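You operate a simulated robot arm through the tools that you are given. There is no shell and no other tool.

You are at the controls of a simulated robot arm. One attempt, no reset.

Task
Wind 20 m of cable on small bobbin L302.
Fine: bobbin on the plate, latch at HOLD before the switch goes ON, set the length dial, press START once, wait till it stops, then switch OFF; other bobbins stay empty.

Only the result counts: the job must be done as asked and must still hold three seconds after the hand-in. Knocking over, shifting, dropping, spilling or breaking anything else fails it.

Robot
A 7-joint arm with a two-finger parallel gripper, fixed in place. Base frame: the origin is at the foot of the arm, x ahead of it, y to its left, z up; the work surface is at about z = 786. Units: mm, rad, N and s.
Its first joint turns from -2.601 to 2.601 rad. Payload 3.43 kg.
Tool frame: the origin (TCP) lies between the finger pads and is the grasp point; the fingertips stand 30 mm ahead of it; z points along the fingers, y is the line along which they close. Largest opening 94 mm; finger width 28, thickness 10; the body of the gripper, 50 by 96 mm, starts 55 mm behind the TCP.
Orientation is told as [roll, pitch, yaw] about the base's x, y, z axes, in that order, counted from this pose: with the fingers straight down and closing along the base's y, the tool's x points along the base's -x, its y along +y and its z along -z.

Tools
- The arm moves only by the tool nudge_tool. Its argument "rows" is a list of rows, each a list of 3 entries, a list of its own where there are three numbers: the finger opening in mm, from 0 to 94, then the shift along the tool's x, y, z in mm, then the turn, a rotation vector about the tool's x, y, z in rad. In form: [[grip, [tx, ty, tz], [rx, ry, rz]], ...]. A call has 1 to 20 rows; each row shifts and turns the commanded pose from where the row before left it, along the tool's axes as they then stand. A row lasts 0.2 s, in which the tool goes at most 50 mm and 0.15 rad; a call with a longer step from one row to the next is refused whole, and so is a gripper value outside its range. A pose out of reach is approached as far as the arm can. The call stops where the force on the tool passes 40 N (or 10 N more than at its start, if that is more) or the arm is blocked; 0.2 s more then pass. The fingers move at their own pace (about 45 mm/s each) and stop on an object; they squeeze with about 22 N. The grip force told is the motor's: it shows also when the fingers shut on nothing. Time passes only in rows, and 0.2 s behind the last, so rows that do not move let the fingers close. The reply holds the time, the measured pose of the TCP, the force on the tool along the base axes, the opening and the grip force, in the units named above and with some noise, with the torque about the TCP (base axes, N m) and any sound that the robot's microphone picked up, and new pictures: "views" is both (left out), scene, wrist or none.
- Cameras (640 x 400 px; columns grow to the right, rows downward): "scene" is fixed at [49.6, 650.1, 1383.1]; the picture's right is [0.79, -0.62, 0.00], its down [-0.43, -0.55, -0.72] and it looks along [0.44, 0.56, -0.70] (base axes); focal length 247 px, centre (320, 200). "wrist" rides on the gripper at [76, 14, -103] in the tool frame; the picture's right is [-0.18, 0.98, 0.00], its down [-0.75, -0.14, -0.64] and it looks along [-0.63, -0.12, 0.77] (tool axes); focal length 243 px, centre (320, 200). There is no depth. A picture from a camera that has moved, and an enlarged one, comes with that camera's place and axes in the base frame and with its lens.
- inspect(camera, box): a new picture of the part [left, top, right, bottom] of that camera's present view, enlarged. No time passes.
- finish_job(): hands the job in; it is judged then, once.

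Places have to be worked out from the pictures, the camera data and where the tool is seen. Open the gripper and draw the arm clear of the work before you hand the job in, unless the task says otherwise.

The tools are called after ">>>" as name(argument=value, ...) on one line, values as JSON. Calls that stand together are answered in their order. nudge_tool: Moves the arm, as the interface text tells. Its arguments: {"type":"object","properties":{"rows":{"type":"array","items":{"type":"array"}},"views":{"type":"string","enum":["both","scene","wrist","none"]}},"required":["rows"]} The other tools are called the same way: inspect (camera, box) takes an enlarged picture of a part of a camera's view; finish_job () hands the job in.

At the start:

```text
time: 0.0
eef_pos: [363.8, 917.6, 1186.9]
tool_rot: [0.0, -0.001, 0.001]
ft_force: [0.3, -0.1, 0.1]
wrist_torque: [-0.02, 0.0, 0.03]
width: 93.9
finger_force: 0.1
```

scene: 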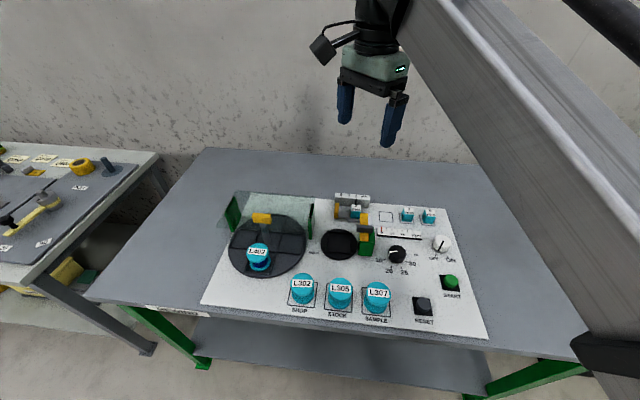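
wrist: 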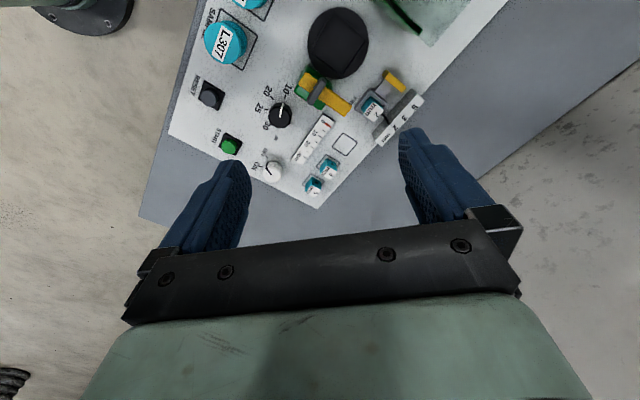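

I'll first look closely at the panel in both cameras before moving anything.

>>> inspect(camera="scene", box=[200, 180, 360, 280])

>>> inspect(camera="scene", box=[320, 180, 480, 280])

>>> inspect(camera="scene", box=[260, 240, 420, 340])

>>> inspect(camera="wrist", box=[160, 0, 480, 200])

>>> inspect(camera="scene", box=[370, 200, 490, 340])

```text
4.00 times, centred on (280, 230) of scene
camera zoom: at [49.6, 650.1, 1383.1], right [0.79, -0.62, 0.0], down [-0.43, -0.55, -0.72], along [0.44, 0.56, -0.7], focal length 990 px, centre (480, 80)
```

zoom: 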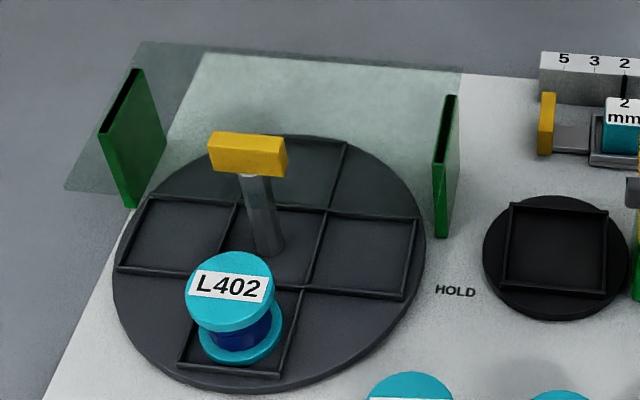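

```text
4.00 times, centred on (400, 230) of scene
camera zoom: at [49.6, 650.1, 1383.1], right [0.79, -0.62, 0.0], down [-0.43, -0.55, -0.72], along [0.44, 0.56, -0.7], focal length 990 px, centre (0, 80)
```

zoom: 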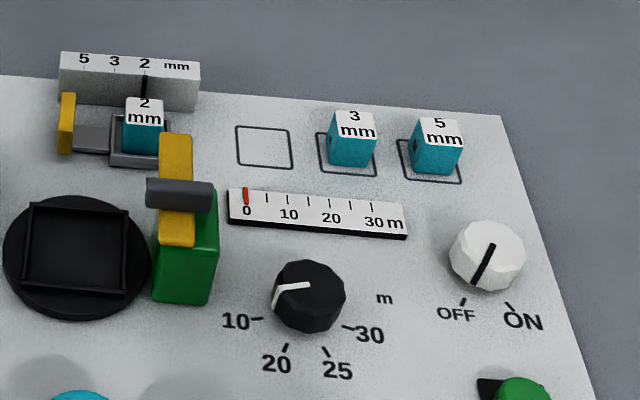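

```text
4.00 times, centred on (340, 290) of scene
camera zoom: at [49.6, 650.1, 1383.1], right [0.79, -0.62, 0.0], down [-0.43, -0.55, -0.72], along [0.44, 0.56, -0.7], focal length 990 px, centre (240, -160)
```

zoom: 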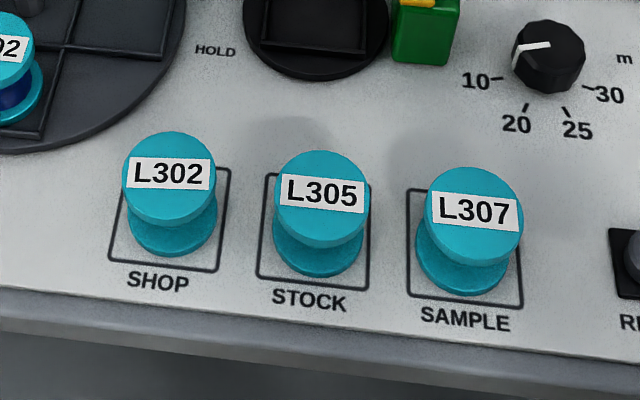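

```text
2.00 times, centred on (320, 100) of wrist
camera zoom: at [286.6, 931.5, 1291.6], right [0.18, 0.98, 0.0], down [0.75, -0.14, 0.64], along [0.63, -0.12, -0.77], focal length 485 px, centre (320, 400)
```

zoom: 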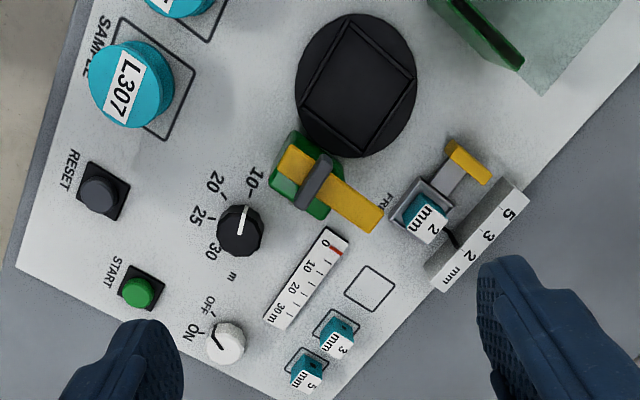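

```text
2.86 times, centred on (430, 270) of scene
camera zoom: at [49.6, 650.1, 1383.1], right [0.79, -0.62, 0.0], down [-0.43, -0.55, -0.72], along [0.44, 0.56, -0.7], focal length 707 px, centre (6, 0)
```

zoom: 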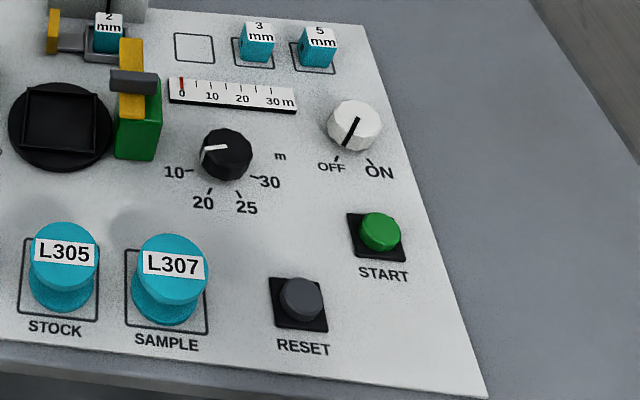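

The panel sits at about z≈795 and is turned about 45° (its right ≈ (0.71,-0.70)). The small plate with the square pocket is near (353,948), L302 near (191,895), and the latch pivot near (413,901). I'll move back and turn the wrist 45° for a closer look at the panel.

>>> nudge_tool(rows=[[94, [31, -22, 27], [0, 0, 0]], [94, [31, -22, 27], [0, 0, 0]], [94, [31, -22, 27], [0, 0, 0]], [94, [31, -22, 27], [0, 0, 0]], [94, [0, 0, 0], [0, 0, -0.131]], [94, [0, 0, 0], [0, 0, -0.131]], [94, [0, 0, 0], [0, 0, -0.131]], [94, [0, 0, 0], [0, 0, -0.131]], [94, [0, 0, 0], [0, 0, -0.131]], [94, [0, 0, 0], [0, 0, -0.131]]], views="both")

```text
time: 2.2
eef_pos: [239.9, 830.6, 1079.5]
tool_rot: [-0.001, -0.003, 0.789]
ft_force: [0.5, 0.9, 0.4]
wrist_torque: [0.0, 0.03, -0.03]
width: 94.1
finger_force: 0.1
camera wrist: at [175.2, 785.4, 1183.8], right [-0.57, 0.82, 0.0], down [0.63, 0.44, 0.64], along [0.53, 0.36, -0.77], focal length 243 px, centre (320, 200)
```

scene: 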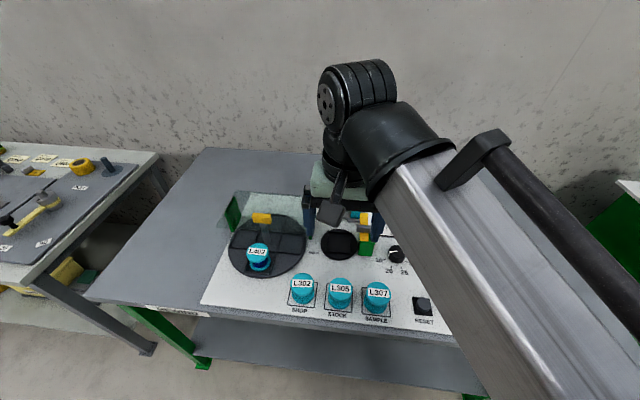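
wrist: 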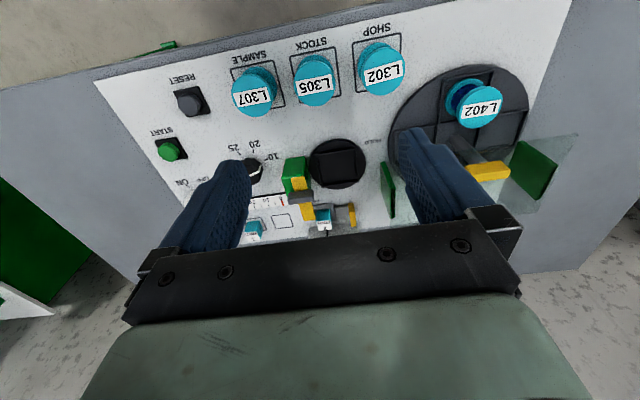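

The whole panel is now in the wrist view, upside-down. I'll enlarge the latch and plate area, the dial and switch area, and the bobbins.

>>> inspect(camera="wrist", box=[250, 120, 400, 240])

>>> inspect(camera="wrist", box=[140, 70, 300, 200])

>>> inspect(camera="wrist", box=[220, 20, 420, 120])

>>> inspect(camera="scene", box=[300, 190, 420, 270])

```text
3.33 times, centred on (325, 180) of wrist
camera zoom: at [175.2, 785.4, 1183.8], right [-0.57, 0.82, 0.0], down [0.63, 0.44, 0.64], along [0.53, 0.36, -0.77], focal length 809 px, centre (303, 267)
```

zoom: 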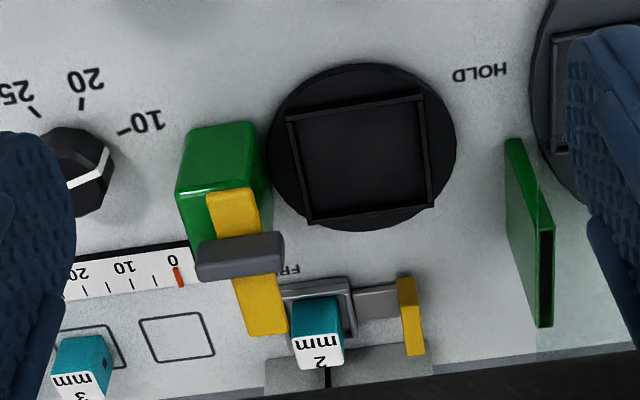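

```text
3.08 times, centred on (220, 135) of wrist
camera zoom: at [175.2, 785.4, 1183.8], right [-0.57, 0.82, 0.0], down [0.63, 0.44, 0.64], along [0.53, 0.36, -0.77], focal length 746 px, centre (628, 400)
```

zoom: 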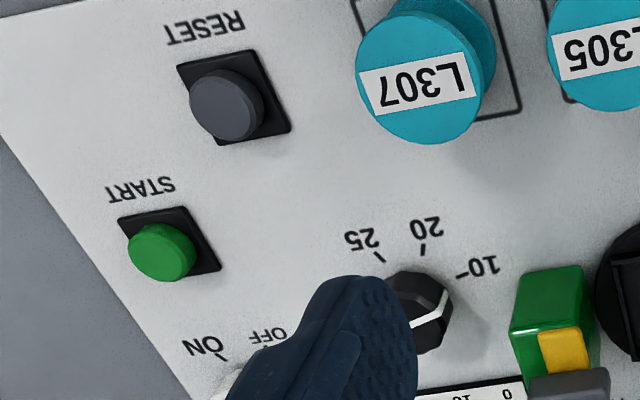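

```text
3.20 times, centred on (320, 70) of wrist
camera zoom: at [175.2, 785.4, 1183.8], right [-0.57, 0.82, 0.0], down [0.63, 0.44, 0.64], along [0.53, 0.36, -0.77], focal length 776 px, centre (320, 616)
```

zoom: 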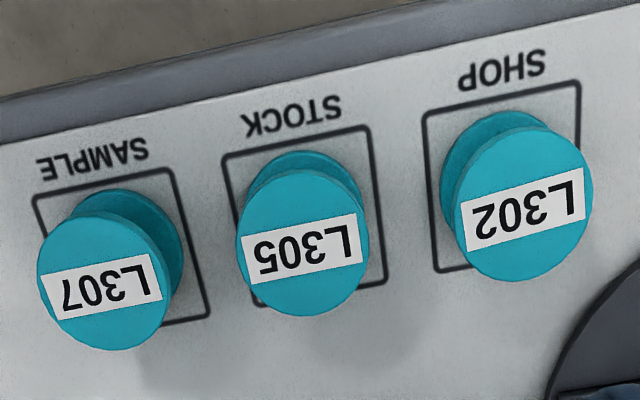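

```text
5.00 times, centred on (360, 230) of scene
camera zoom: at [49.6, 650.1, 1383.1], right [0.79, -0.62, 0.0], down [-0.43, -0.55, -0.72], along [0.44, 0.56, -0.7], focal length 1237 px, centre (120, 50)
```

zoom: 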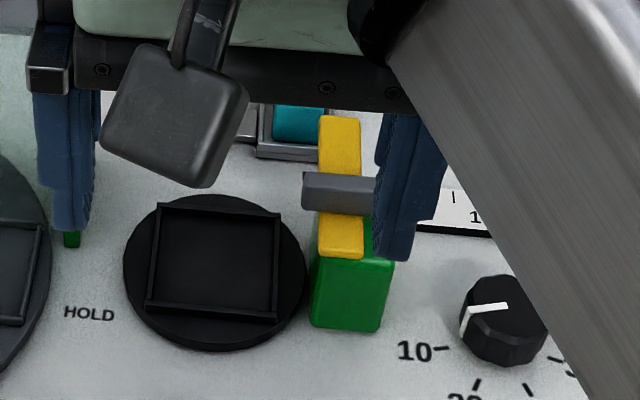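

The latch lever (tip ≈ (446,949,855)) turns on a green post near (393,893), and a grey T-bar sits over the pivot at z≈892. L302's top is at about (188,894,841). Next I'll turn to yaw −45°, so the fingers close across the row, and go above the plate at a safe height. That checks both reach and view.

>>> nudge_tool(rows=[[94, [0, 0, 0], [0, 0, 0.143]], [94, [0, 0, 0], [0, 0, 0.143]], [94, [0, 0, 0], [0, 0, 0.143]], [94, [0, 0, 0], [0, 0, 0.143]], [94, [0, 0, 0], [0, 0, 0.143]], [94, [0, 0, 0], [0, 0, 0.143]], [94, [0, 0, 0], [0, 0, 0.143]], [94, [0, 0, 0], [0, 0, 0.143]], [94, [0, 0, 0], [0, 0, 0.143]], [94, [0, 0, 0], [0, 0, 0.143]], [94, [0, 0, 0], [0, 0, 0.143]], [94, [0.9, 32.2, 24], [0, 0, 0]], [94, [0.9, 32.2, 24], [0, 0, 0]], [94, [0.9, 32.2, 24], [0, 0, 0]], [94, [0.9, 32.2, 24], [0, 0, 0]], [94, [0.9, 32.2, 24], [0, 0, 0]], [94, [0, 0, 0], [0, 0, 0]]], views="both")

```text
time: 5.8
eef_pos: [350.9, 947.9, 958.9]
tool_rot: [0.0, 0.001, -0.786]
ft_force: [0.0, -0.3, -0.9]
wrist_torque: [-0.01, -0.01, 0.01]
width: 94.1
finger_force: 0.0
camera wrist: at [306.0, 1010.8, 1062.8], right [0.83, 0.56, 0.0], down [0.43, -0.63, 0.64], along [0.36, -0.53, -0.77], focal length 243 px, centre (320, 200)
```

scene: 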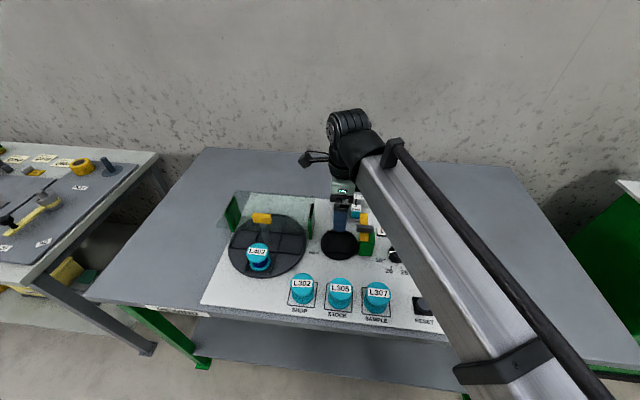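
wrist: 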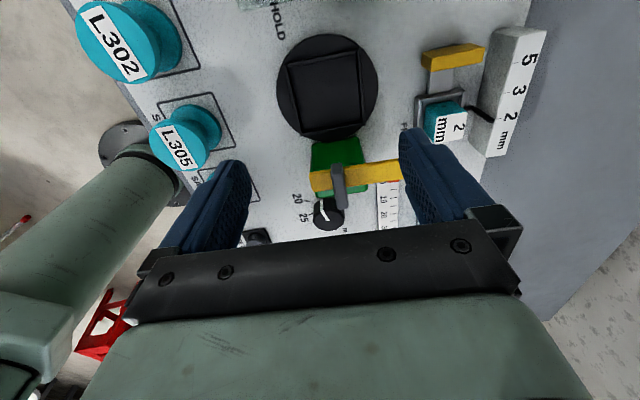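

The arm reached (351,948,959) with the tool straight down, so the plate is likely within reach. I'll enlarge the latch from this new angle to fix the pivot, the T-bar and the plate centre.

>>> inspect(camera="wrist", box=[250, 20, 430, 235])

>>> inspect(camera="wrist", box=[270, 125, 410, 235])

>>> inspect(camera="scene", box=[310, 190, 420, 270])

```text
1.86 times, centred on (340, 128) of wrist
camera zoom: at [306.0, 1010.8, 1062.8], right [0.83, 0.56, 0.0], down [0.43, -0.63, 0.64], along [0.36, -0.53, -0.77], focal length 451 px, centre (283, 335)
```

zoom: 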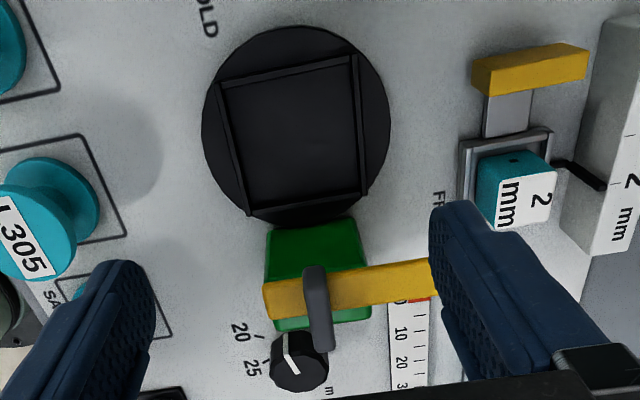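

```text
3.64 times, centred on (340, 180) of wrist
camera zoom: at [306.0, 1010.8, 1062.8], right [0.83, 0.56, 0.0], down [0.43, -0.63, 0.64], along [0.36, -0.53, -0.77], focal length 882 px, centre (247, 273)
```

zoom: 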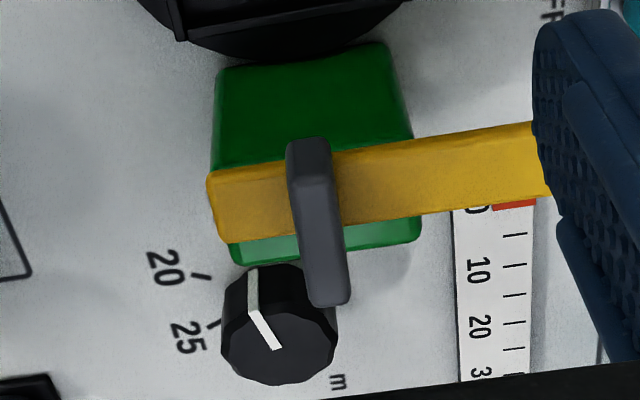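

```text
5.00 times, centred on (365, 230) of scene
camera zoom: at [49.6, 650.1, 1383.1], right [0.79, -0.62, 0.0], down [-0.43, -0.55, -0.72], along [0.44, 0.56, -0.7], focal length 1237 px, centre (95, 50)
```

zoom: 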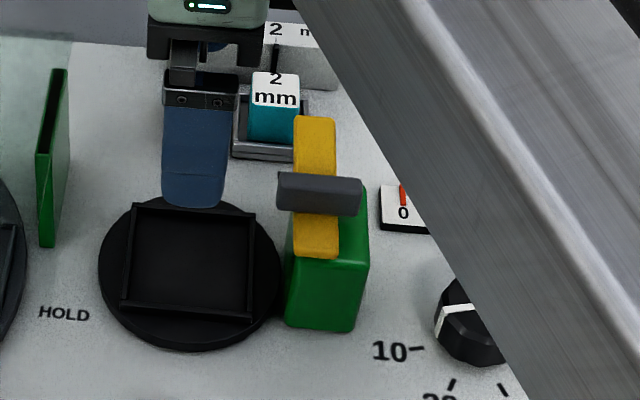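

With three views triangulated: latch pivot and T-bar ≈ (401,904), T-bar z≈860–878, lever top z≈857; dial ≈ (452,820), top 813; switch ≈ (570,764); START ≈ (500,685,797); L302 ≈ (188,897), top ≈ 837. I'm moving above L302 for a close check.

>>> nudge_tool(rows=[[94, [19.6, -38, 2.2], [0, 0, 0]], [94, [19.6, -38, 2.2], [0, 0, 0]], [94, [19.6, -38, 2.2], [0, 0, 0]], [94, [19.6, -38, 2.2], [0, 0, 0]], [94, [0, 0, 0], [0, 0, 0]]], views="both")

```text
time: 7.0
eef_pos: [185.5, 895.9, 950.8]
tool_rot: [0.0, 0.0, -0.784]
ft_force: [0.3, 0.3, 0.1]
wrist_torque: [0.0, 0.01, 0.02]
width: 94.0
finger_force: 0.1
camera wrist: at [141.7, 958.6, 1054.3], right [0.83, 0.56, 0.0], down [0.43, -0.63, 0.64], along [0.36, -0.53, -0.77], focal length 243 px, centre (320, 200)
```

scene: 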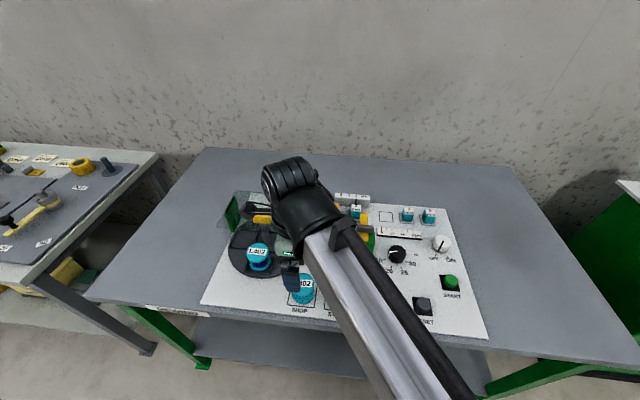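
wrist: 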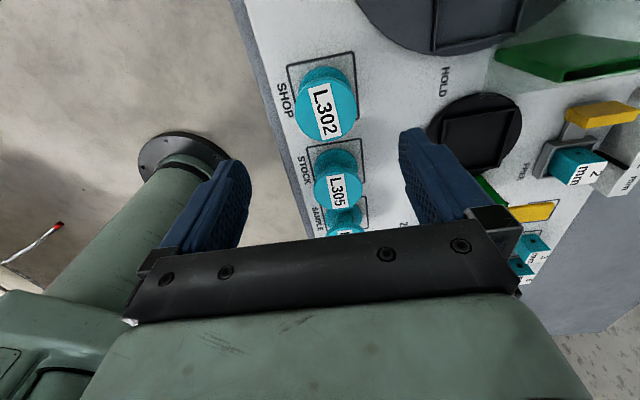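

I'll zoom in on L302 in the wrist view to measure its offset from the tool axis.

>>> inspect(camera="wrist", box=[260, 40, 400, 150])

```text
3.64 times, centred on (330, 95) of wrist
camera zoom: at [141.7, 958.6, 1054.3], right [0.83, 0.56, 0.0], down [0.43, -0.63, 0.64], along [0.36, -0.53, -0.77], focal length 882 px, centre (284, 582)
```

zoom: 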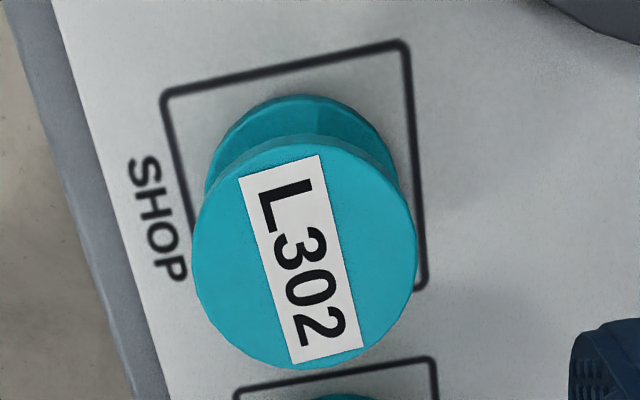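

L302's flange is about 54 mm across, centred near (188.7,896.5) with its top at about 838. I'll correct by (−1.8, +2.7) and descend to TCP z≈833 with the fingers open.

>>> nudge_tool(rows=[[94, [-1.8, 2.7, 0], [0, 0, 0]], [94, [0, 0, 30], [0, 0, 0]], [94, [0, 0, 30], [0, 0, 0]], [94, [0, 0, 30], [0, 0, 0]], [94, [0, 0, 18], [0, 0, 0]], [94, [0, 0, 10], [0, 0, 0]], [94, [0, 0, 0], [0, 0, 0]]], views="both")

```text
time: 8.6
eef_pos: [190.0, 895.8, 833.1]
tool_rot: [0.001, 0.0, -0.785]
ft_force: [-0.4, 1.8, -0.1]
wrist_torque: [0.03, 0.03, -0.01]
width: 94.0
finger_force: 0.0
camera wrist: at [146.6, 959.3, 936.7], right [0.83, 0.56, 0.0], down [0.43, -0.63, 0.64], along [0.36, -0.53, -0.77], focal length 243 px, centre (320, 200)
```

scene: 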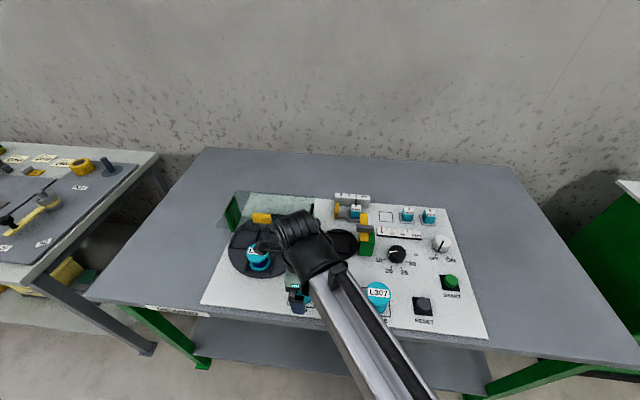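
wrist: 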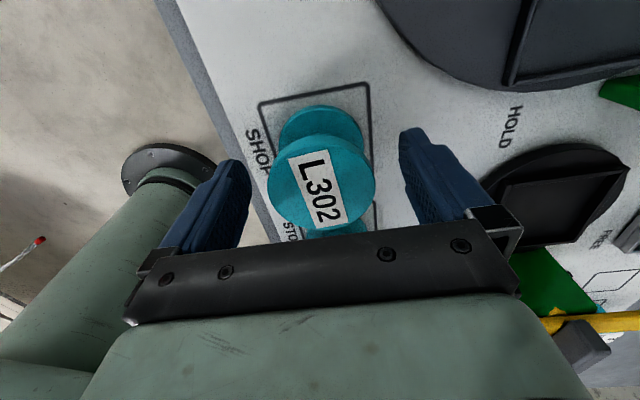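

L302 sits centred between the fingers with its top flange at TCP level. I'm closing on it.

>>> nudge_tool(rows=[[45, [0, 0, 0], [0, 0, 0]], [45, [0, 0, 0], [0, 0, 0]], [40, [0, 0, 0], [0, 0, 0]], [40, [0, 0, 0], [0, 0, 0]], [40, [0, 0, 0], [0, 0, 0]]], views="wrist")

```text
time: 9.8
eef_pos: [190.8, 896.2, 833.4]
tool_rot: [-0.001, -0.001, -0.785]
ft_force: [0.1, 0.3, -1.5]
wrist_torque: [0.0, -0.01, 0.02]
width: 54.7
finger_force: 21.9
camera wrist: at [146.6, 959.3, 936.8], right [0.83, 0.56, 0.0], down [0.43, -0.63, 0.64], along [0.36, -0.53, -0.77], focal length 243 px, centre (320, 200)
```

wrist: 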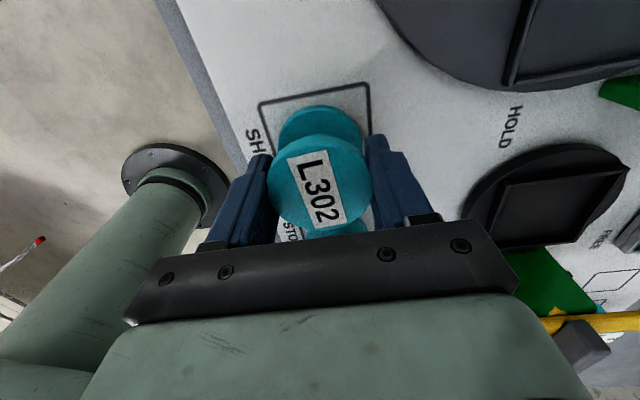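

It's gripped at 54.7 mm with 22 N. I'll lift it straight up 120 mm and check that it hangs upright.

>>> nudge_tool(rows=[[40, [0, 0, -10], [0, 0, 0]], [40, [0, 0, -25], [0, 0, 0]], [40, [0, 0, -30], [0, 0, 0]], [40, [0, 0, -30], [0, 0, 0]], [40, [0, 0, -25], [0, 0, 0]], [40, [0, 0, 0], [0, 0, 0]]], views="both")

```text
time: 11.2
eef_pos: [189.5, 897.0, 955.0]
tool_rot: [-0.001, 0.001, -0.786]
ft_force: [-0.2, 0.2, -0.9]
wrist_torque: [0.0, 0.01, -0.01]
width: 54.6
finger_force: 22.4
camera wrist: at [145.4, 959.6, 1058.9], right [0.83, 0.56, 0.0], down [0.43, -0.63, 0.64], along [0.36, -0.53, -0.77], focal length 243 px, centre (320, 200)
```

scene: 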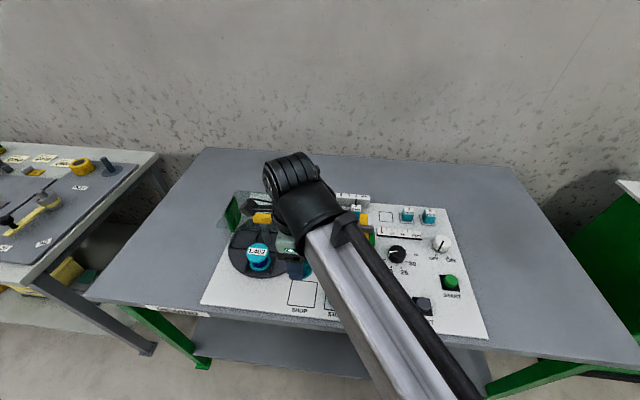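
wrist: 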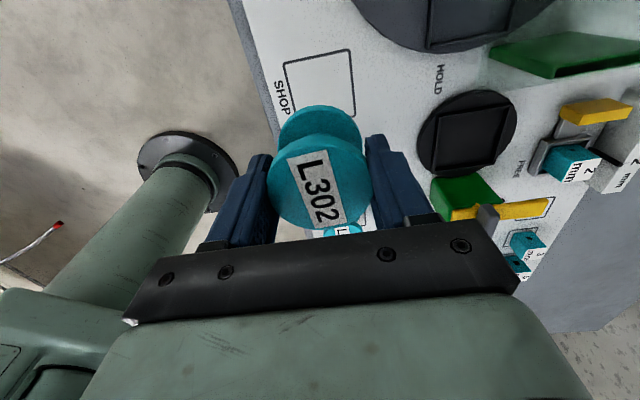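

It's held upright. Before placing it I want a sharper fix on the plate pocket from this viewpoint.

>>> inspect(camera="wrist", box=[400, 80, 540, 190])

>>> inspect(camera="scene", box=[330, 185, 450, 265])

```text
3.64 times, centred on (470, 135) of wrist
camera zoom: at [145.4, 959.6, 1058.9], right [0.83, 0.56, 0.0], down [0.43, -0.63, 0.64], along [0.36, -0.53, -0.77], focal length 882 px, centre (-226, 436)
```

zoom: 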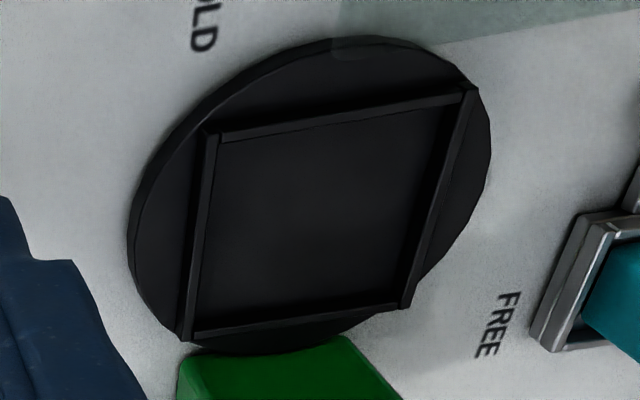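

```text
5.00 times, centred on (390, 225) of scene
camera zoom: at [49.6, 650.1, 1383.1], right [0.79, -0.62, 0.0], down [-0.43, -0.55, -0.72], along [0.44, 0.56, -0.7], focal length 1237 px, centre (-30, 75)
```

zoom: 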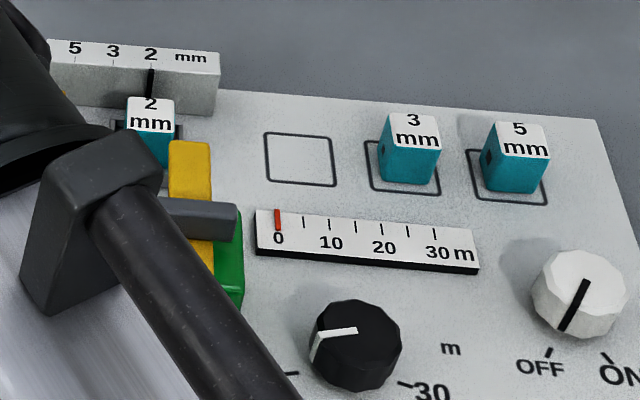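

I now have the pocket centre at about (355.3,950.7) with ridge tops near z≈802. I'll check how L302 sits in the fingers, since its offset from the TCP matters for the ±3 mm pocket clearance.

>>> inspect(camera="wrist", box=[230, 90, 410, 250])

```text
2.50 times, centred on (320, 170) of wrist
camera zoom: at [145.4, 959.6, 1058.9], right [0.83, 0.56, 0.0], down [0.43, -0.63, 0.64], along [0.36, -0.53, -0.77], focal length 606 px, centre (320, 275)
```

zoom: 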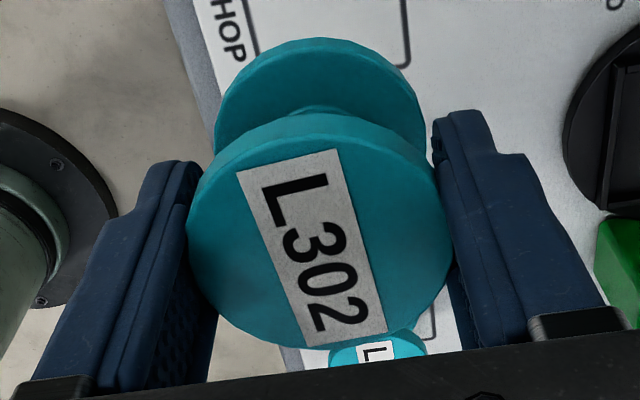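

L302's centre is about +2 mm along tool x from the TCP, and its top is about 3 mm above it. I'll carry it over to the plate at the current height, allowing for that offset.

>>> nudge_tool(rows=[[40, [-20.1, 38.8, 0], [0, 0, 0]], [40, [-20.1, 38.8, 0], [0, 0, 0]], [40, [-20.1, 38.8, 0], [0, 0, 0]], [40, [-20.0, 38.8, 0], [0, 0, 0]], [40, [0, 0, 20], [0, 0, 0]], [40, [0, 0, 20], [0, 0, 0]], [40, [0, 0, 0], [0, 0, 0]]], views="both")

```text
time: 12.8
eef_pos: [355.1, 948.4, 911.3]
tool_rot: [0.0, 0.0, -0.784]
ft_force: [-0.3, 0.1, -0.3]
wrist_torque: [0.01, 0.02, 0.0]
width: 54.6
finger_force: 22.6
camera wrist: at [311.3, 1011.1, 1015.0], right [0.83, 0.56, 0.0], down [0.43, -0.63, 0.64], along [0.36, -0.53, -0.77], focal length 243 px, centre (320, 200)
```

scene: 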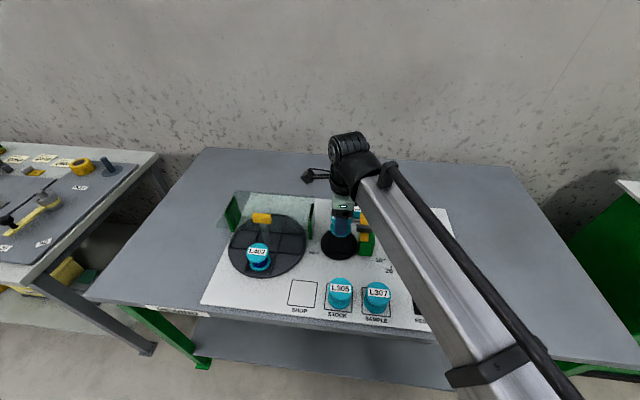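
wrist: 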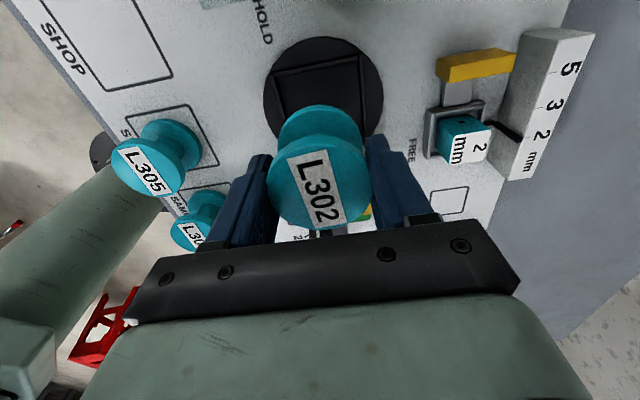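

The bobbin now hangs over the plate. I'll zoom in both views to check the alignment of its base with the pocket.

>>> inspect(camera="wrist", box=[240, 20, 410, 150])

>>> inspect(camera="scene", box=[300, 190, 400, 270])

```text
3.08 times, centred on (325, 85) of wrist
camera zoom: at [311.3, 1011.1, 1015.0], right [0.83, 0.56, 0.0], down [0.43, -0.63, 0.64], along [0.36, -0.53, -0.77], focal length 746 px, centre (305, 554)
```

zoom: 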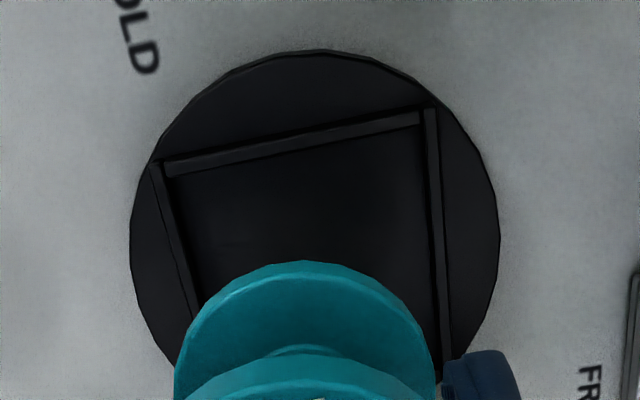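

```text
5.00 times, centred on (350, 230) of scene
camera zoom: at [49.6, 650.1, 1383.1], right [0.79, -0.62, 0.0], down [-0.43, -0.55, -0.72], along [0.44, 0.56, -0.7], focal length 1237 px, centre (170, 50)
```

zoom: 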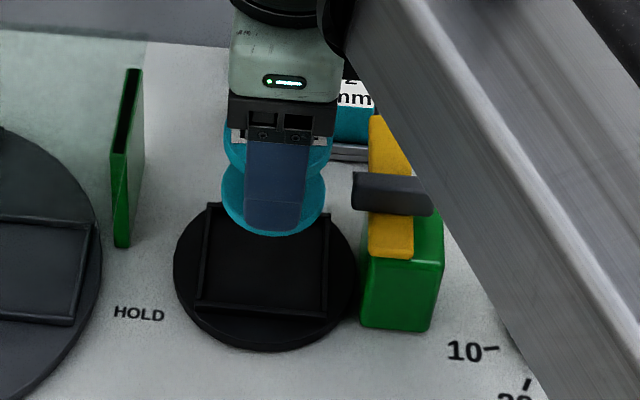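

Relative to the TCP, the pocket centre comes out at about (+2…+4, +2.8) in tool x,y, while the bobbin is at (+2,+0.4). I'll shift by (+1, +2.4) and descend to just above the ridges.

>>> nudge_tool(rows=[[40, [1.0, 2.4, 0], [0, 0, 0]], [40, [0, 0, 20], [0, 0, 0]], [40, [0, 0, 20], [0, 0, 0]], [40, [0, 0, 14], [0, 0, 0]], [40, [0, 0, 0], [0, 0, 0]]], views="both")

>>> inspect(camera="wrist", box=[240, 60, 420, 200])

>>> inspect(camera="scene", box=[300, 200, 400, 270])

```text
time: 14.0
eef_pos: [357.2, 950.7, 858.5]
tool_rot: [-0.001, 0.0, -0.787]
ft_force: [0.3, -0.1, -0.6]
wrist_torque: [0.0, 0.04, -0.03]
width: 54.8
finger_force: 21.8
camera wrist: at [313.1, 1013.8, 962.7], right [0.83, 0.56, 0.0], down [0.43, -0.63, 0.64], along [0.36, -0.53, -0.77], focal length 243 px, centre (320, 200)
```

scene: 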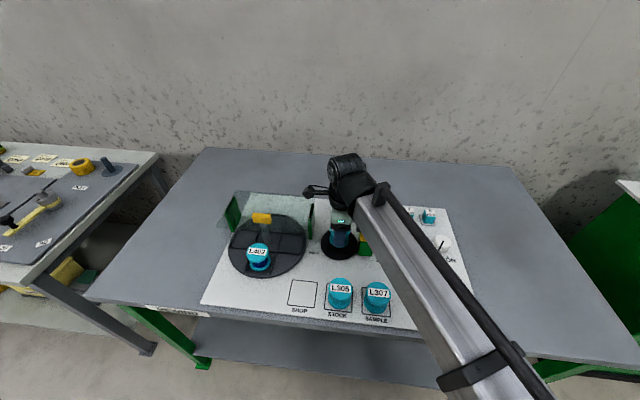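
wrist: 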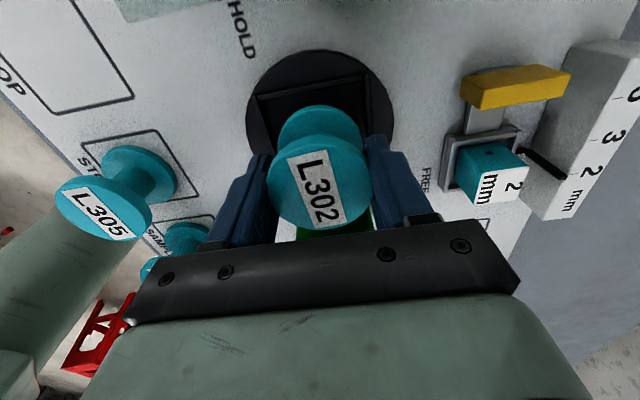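

```text
2.86 times, centred on (330, 130) of wrist
camera zoom: at [313.1, 1013.8, 962.7], right [0.83, 0.56, 0.0], down [0.43, -0.63, 0.64], along [0.36, -0.53, -0.77], focal length 693 px, centre (291, 400)
```

zoom: 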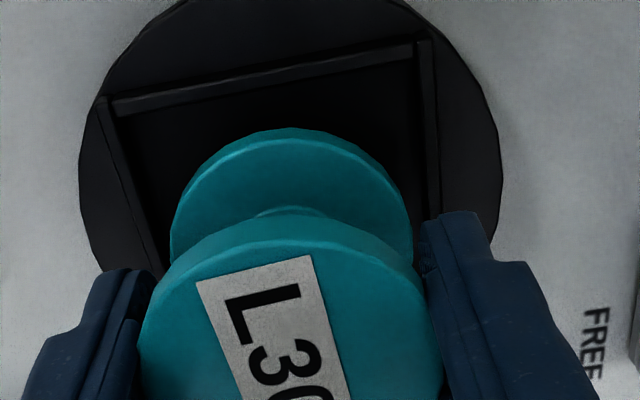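

```text
5.71 times, centred on (350, 235) of scene
camera zoom: at [49.6, 650.1, 1383.1], right [0.79, -0.62, 0.0], down [-0.43, -0.55, -0.72], along [0.44, 0.56, -0.7], focal length 1414 px, centre (149, 0)
```

zoom: 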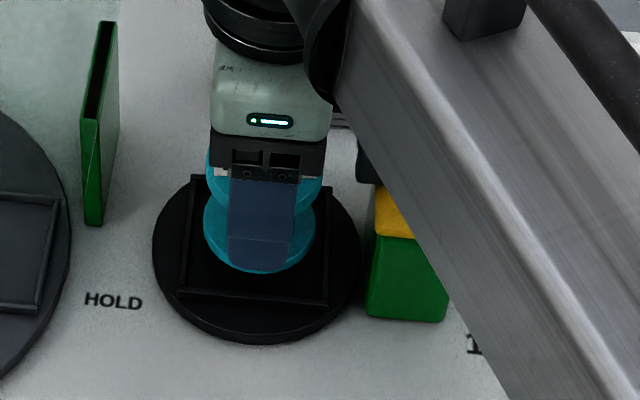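

Aligned: the pocket centre is at tool (2.1,0.75) and the bobbin at (2.1,0.4). I'll lower it slowly into the pocket in small steps, watching the force.

>>> nudge_tool(rows=[[40, [0, 0, 5], [0, 0, 0]], [40, [0, 0, 5], [0, 0, 0]], [40, [0, 0, 2], [0, 0, 0]], [40, [0, 0, 0], [0, 0, 0]]], views="both")

```text
time: 15.0
eef_pos: [357.7, 950.6, 846.0]
tool_rot: [0.0, 0.002, -0.785]
ft_force: [-0.2, -0.5, -1.0]
wrist_torque: [0.01, -0.03, -0.02]
width: 55.1
finger_force: 21.3
camera wrist: at [313.1, 1014.1, 950.6], right [0.83, 0.56, 0.0], down [0.43, -0.63, 0.64], along [0.36, -0.53, -0.77], focal length 243 px, centre (320, 200)
```

scene: 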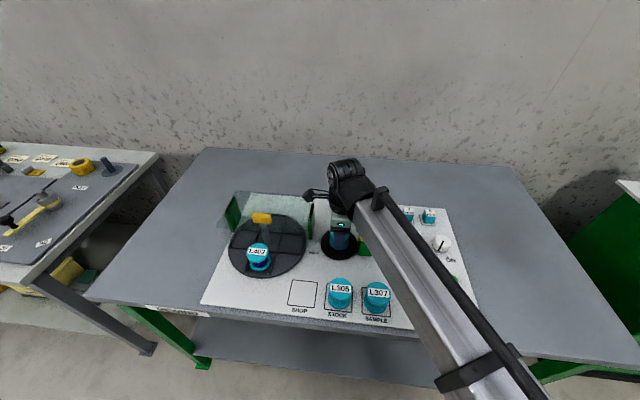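
wrist: 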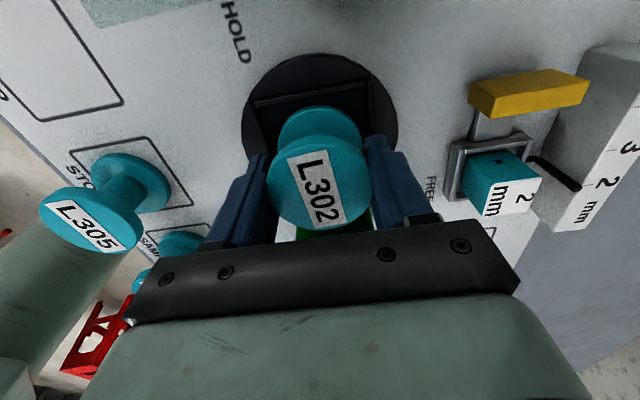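

Still free, with no contact force. I'll continue in 1.5–2 mm steps.

>>> nudge_tool(rows=[[40, [0, 0, 2], [0, 0, 0]], [40, [0, 0, 2], [0, 0, 0]], [40, [0, 0, 0], [0, 0, 0]]], views="wrist")

>>> inspect(camera="wrist", box=[240, 60, 420, 200])

```text
time: 15.8
eef_pos: [358.0, 951.1, 844.3]
tool_rot: [0.002, 0.003, -0.785]
ft_force: [1.7, 2.3, 16.5]
wrist_torque: [-0.07, -0.12, 0.03]
width: 54.9
finger_force: 21.9
camera wrist: at [313.3, 1014.1, 948.6], right [0.83, 0.56, 0.0], down [0.43, -0.63, 0.64], along [0.36, -0.53, -0.77], focal length 243 px, centre (320, 200)
```

wrist: 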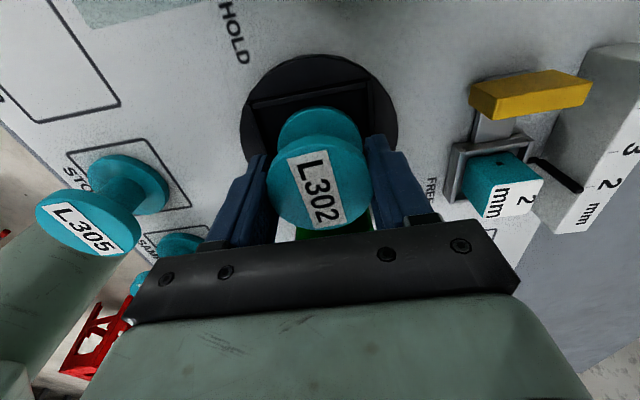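

```text
2.86 times, centred on (330, 130) of wrist
camera zoom: at [313.3, 1014.1, 948.6], right [0.83, 0.56, 0.0], down [0.43, -0.63, 0.64], along [0.36, -0.53, -0.77], focal length 693 px, centre (291, 400)
```

zoom: 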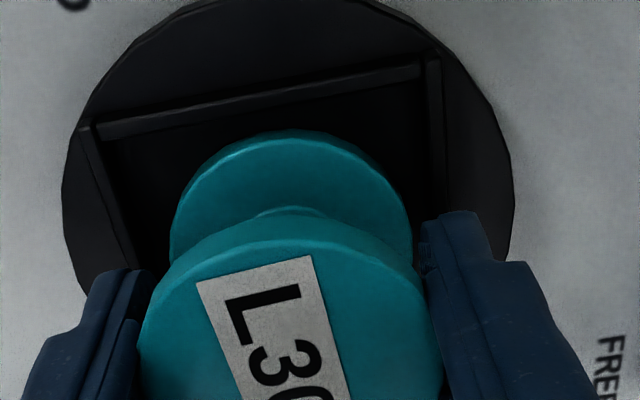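

There's contact at 16.5 N with the base well inside the ridges (about 7 mm margin), so the bobbin is on the pocket floor. I'll relieve the press by about 1 mm, open, and rise clear.

>>> nudge_tool(rows=[[40, [0, 0, -0.8], [0, 0, 0]], [60, [0, 0, 0], [0, 0, 0]], [70, [0, 0, 0], [0, 0, 0]], [80, [0, 0, 0], [0, 0, 0]], [80, [0, 0, 0], [0, 0, 0]], [80, [0, 0, 0], [0, 0, 0]]], views="wrist")

```text
time: 17.2
eef_pos: [357.0, 951.2, 843.6]
tool_rot: [0.0, 0.001, -0.785]
ft_force: [0.0, -0.7, 0.3]
wrist_torque: [0.03, 0.02, 0.01]
width: 80.1
finger_force: 0.1
camera wrist: at [313.3, 1014.4, 947.6], right [0.83, 0.56, 0.0], down [0.43, -0.63, 0.64], along [0.36, -0.53, -0.77], focal length 243 px, centre (320, 200)
```

wrist: 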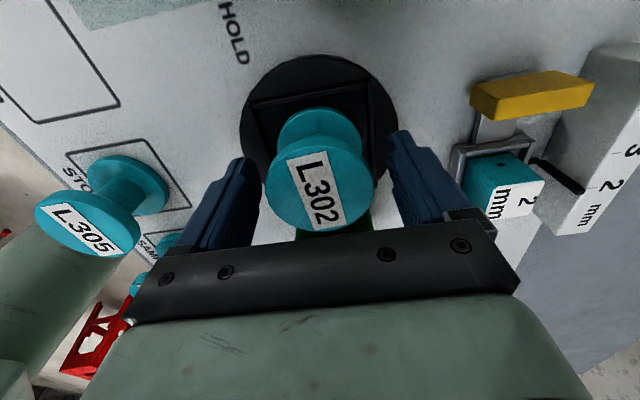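

Released, and the bobbin stands on the plate. I'm rising clear and will inspect the bobbin and latch.

>>> nudge_tool(rows=[[80, [0, 0, -20], [0, 0, 0]], [80, [0, 0, -30], [0, 0, 0]], [80, [0, 0, -30], [0, 0, 0]], [80, [0, 0, -30], [0, 0, 0]], [80, [0, 0, 0], [0, 0, 0]]], views="both")

>>> inspect(camera="wrist", box=[240, 40, 420, 240])

>>> inspect(camera="scene", box=[300, 200, 400, 270])

```text
time: 18.4
eef_pos: [356.8, 953.0, 955.2]
tool_rot: [-0.001, 0.0, -0.784]
ft_force: [0.4, -0.1, 0.1]
wrist_torque: [-0.02, -0.01, 0.01]
width: 80.0
finger_force: 0.1
camera wrist: at [312.3, 1015.5, 1058.7], right [0.83, 0.56, 0.0], down [0.43, -0.63, 0.64], along [0.36, -0.53, -0.77], focal length 243 px, centre (320, 200)
```

scene: 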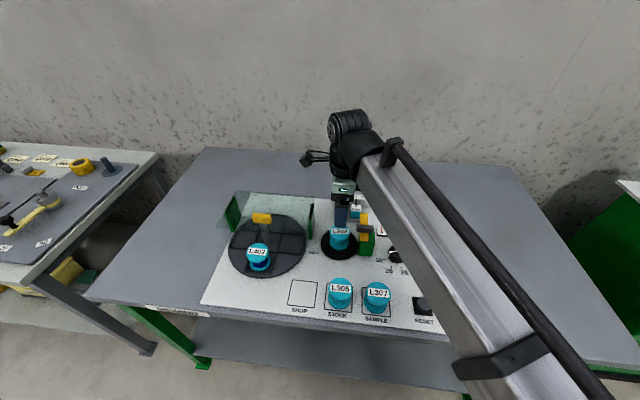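
wrist: 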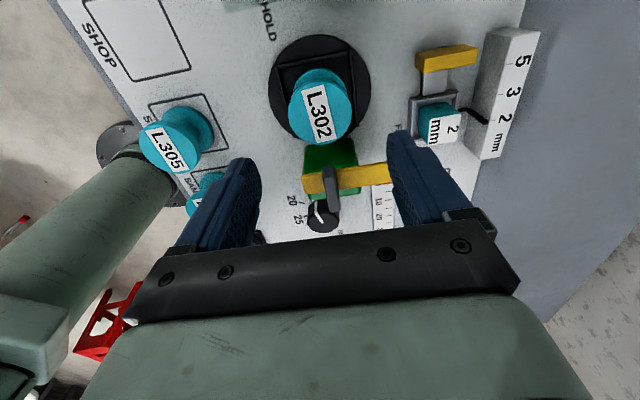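

```text
2.00 times, centred on (330, 140) of wrist
camera zoom: at [312.3, 1015.5, 1058.7], right [0.83, 0.56, 0.0], down [0.43, -0.63, 0.64], along [0.36, -0.53, -0.77], focal length 485 px, centre (300, 320)
```

zoom: 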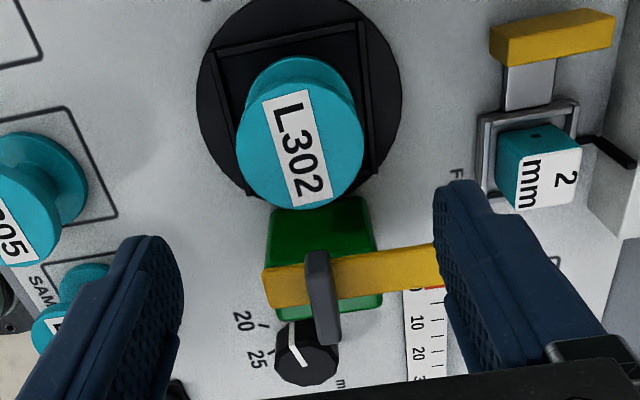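

```text
5.71 times, centred on (350, 235) of scene
camera zoom: at [49.6, 650.1, 1383.1], right [0.79, -0.62, 0.0], down [-0.43, -0.55, -0.72], along [0.44, 0.56, -0.7], focal length 1414 px, centre (149, 0)
```

zoom: 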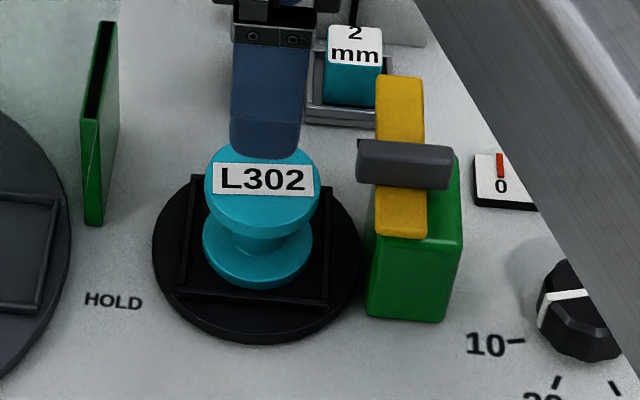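

L302 is standing squarely in the pocket. Next is the latch: I'll move above the grey T-bar pivot at ≈(401,904), keeping y along the lever so the fingers will close across the bar.

>>> nudge_tool(rows=[[80, [-32.1, -1.5, 0], [0, 0, 0]], [80, [-32.1, -1.5, 0], [0, 0, 0]], [60, [0, 0, 10], [0, 0, 0]], [60, [0, 0, 0], [0, 0, 0]]], views="both")

>>> inspect(camera="wrist", box=[230, 50, 420, 200])

>>> inspect(camera="scene", box=[320, 195, 420, 265])

```text
time: 19.4
eef_pos: [400.4, 905.3, 944.1]
tool_rot: [0.001, -0.001, -0.786]
ft_force: [-0.1, -0.4, 0.2]
wrist_torque: [0.04, 0.0, 0.02]
width: 60.1
finger_force: 0.0
camera wrist: at [357.1, 967.9, 1047.5], right [0.83, 0.56, 0.0], down [0.43, -0.63, 0.64], along [0.36, -0.53, -0.77], focal length 243 px, centre (320, 200)
```

scene: 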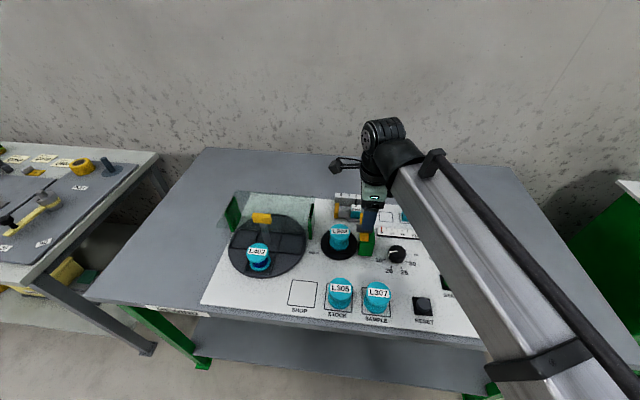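
wrist: 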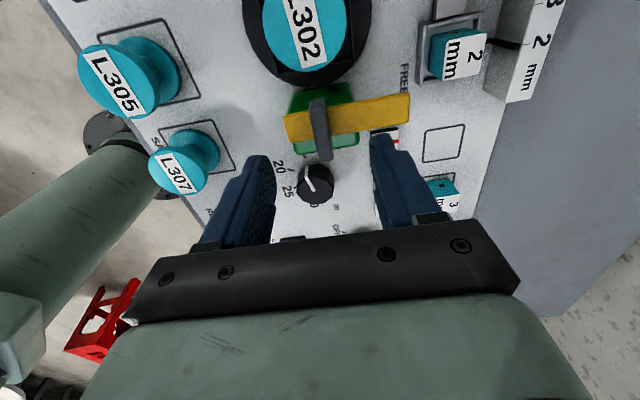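

```text
2.67 times, centred on (325, 125) of wrist
camera zoom: at [357.1, 967.9, 1047.5], right [0.83, 0.56, 0.0], down [0.43, -0.63, 0.64], along [0.36, -0.53, -0.77], focal length 647 px, centre (307, 400)
```

zoom: 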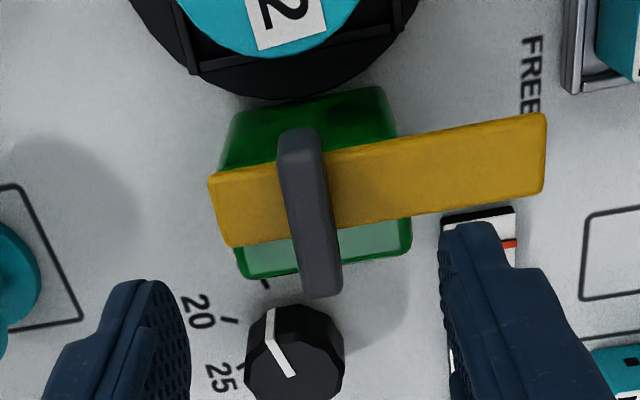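

```text
5.71 times, centred on (370, 230) of scene
camera zoom: at [49.6, 650.1, 1383.1], right [0.79, -0.62, 0.0], down [-0.43, -0.55, -0.72], along [0.44, 0.56, -0.7], focal length 1414 px, centre (34, 29)
```

zoom: 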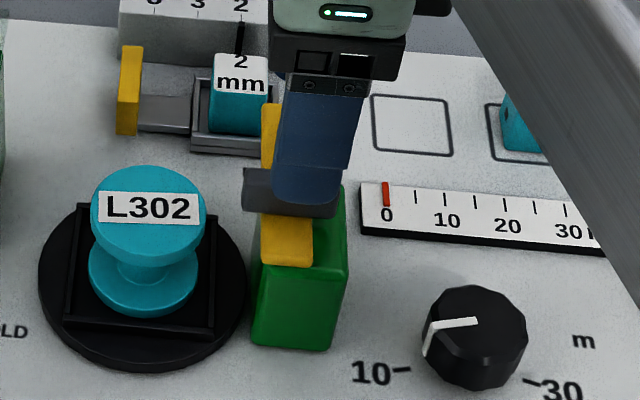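

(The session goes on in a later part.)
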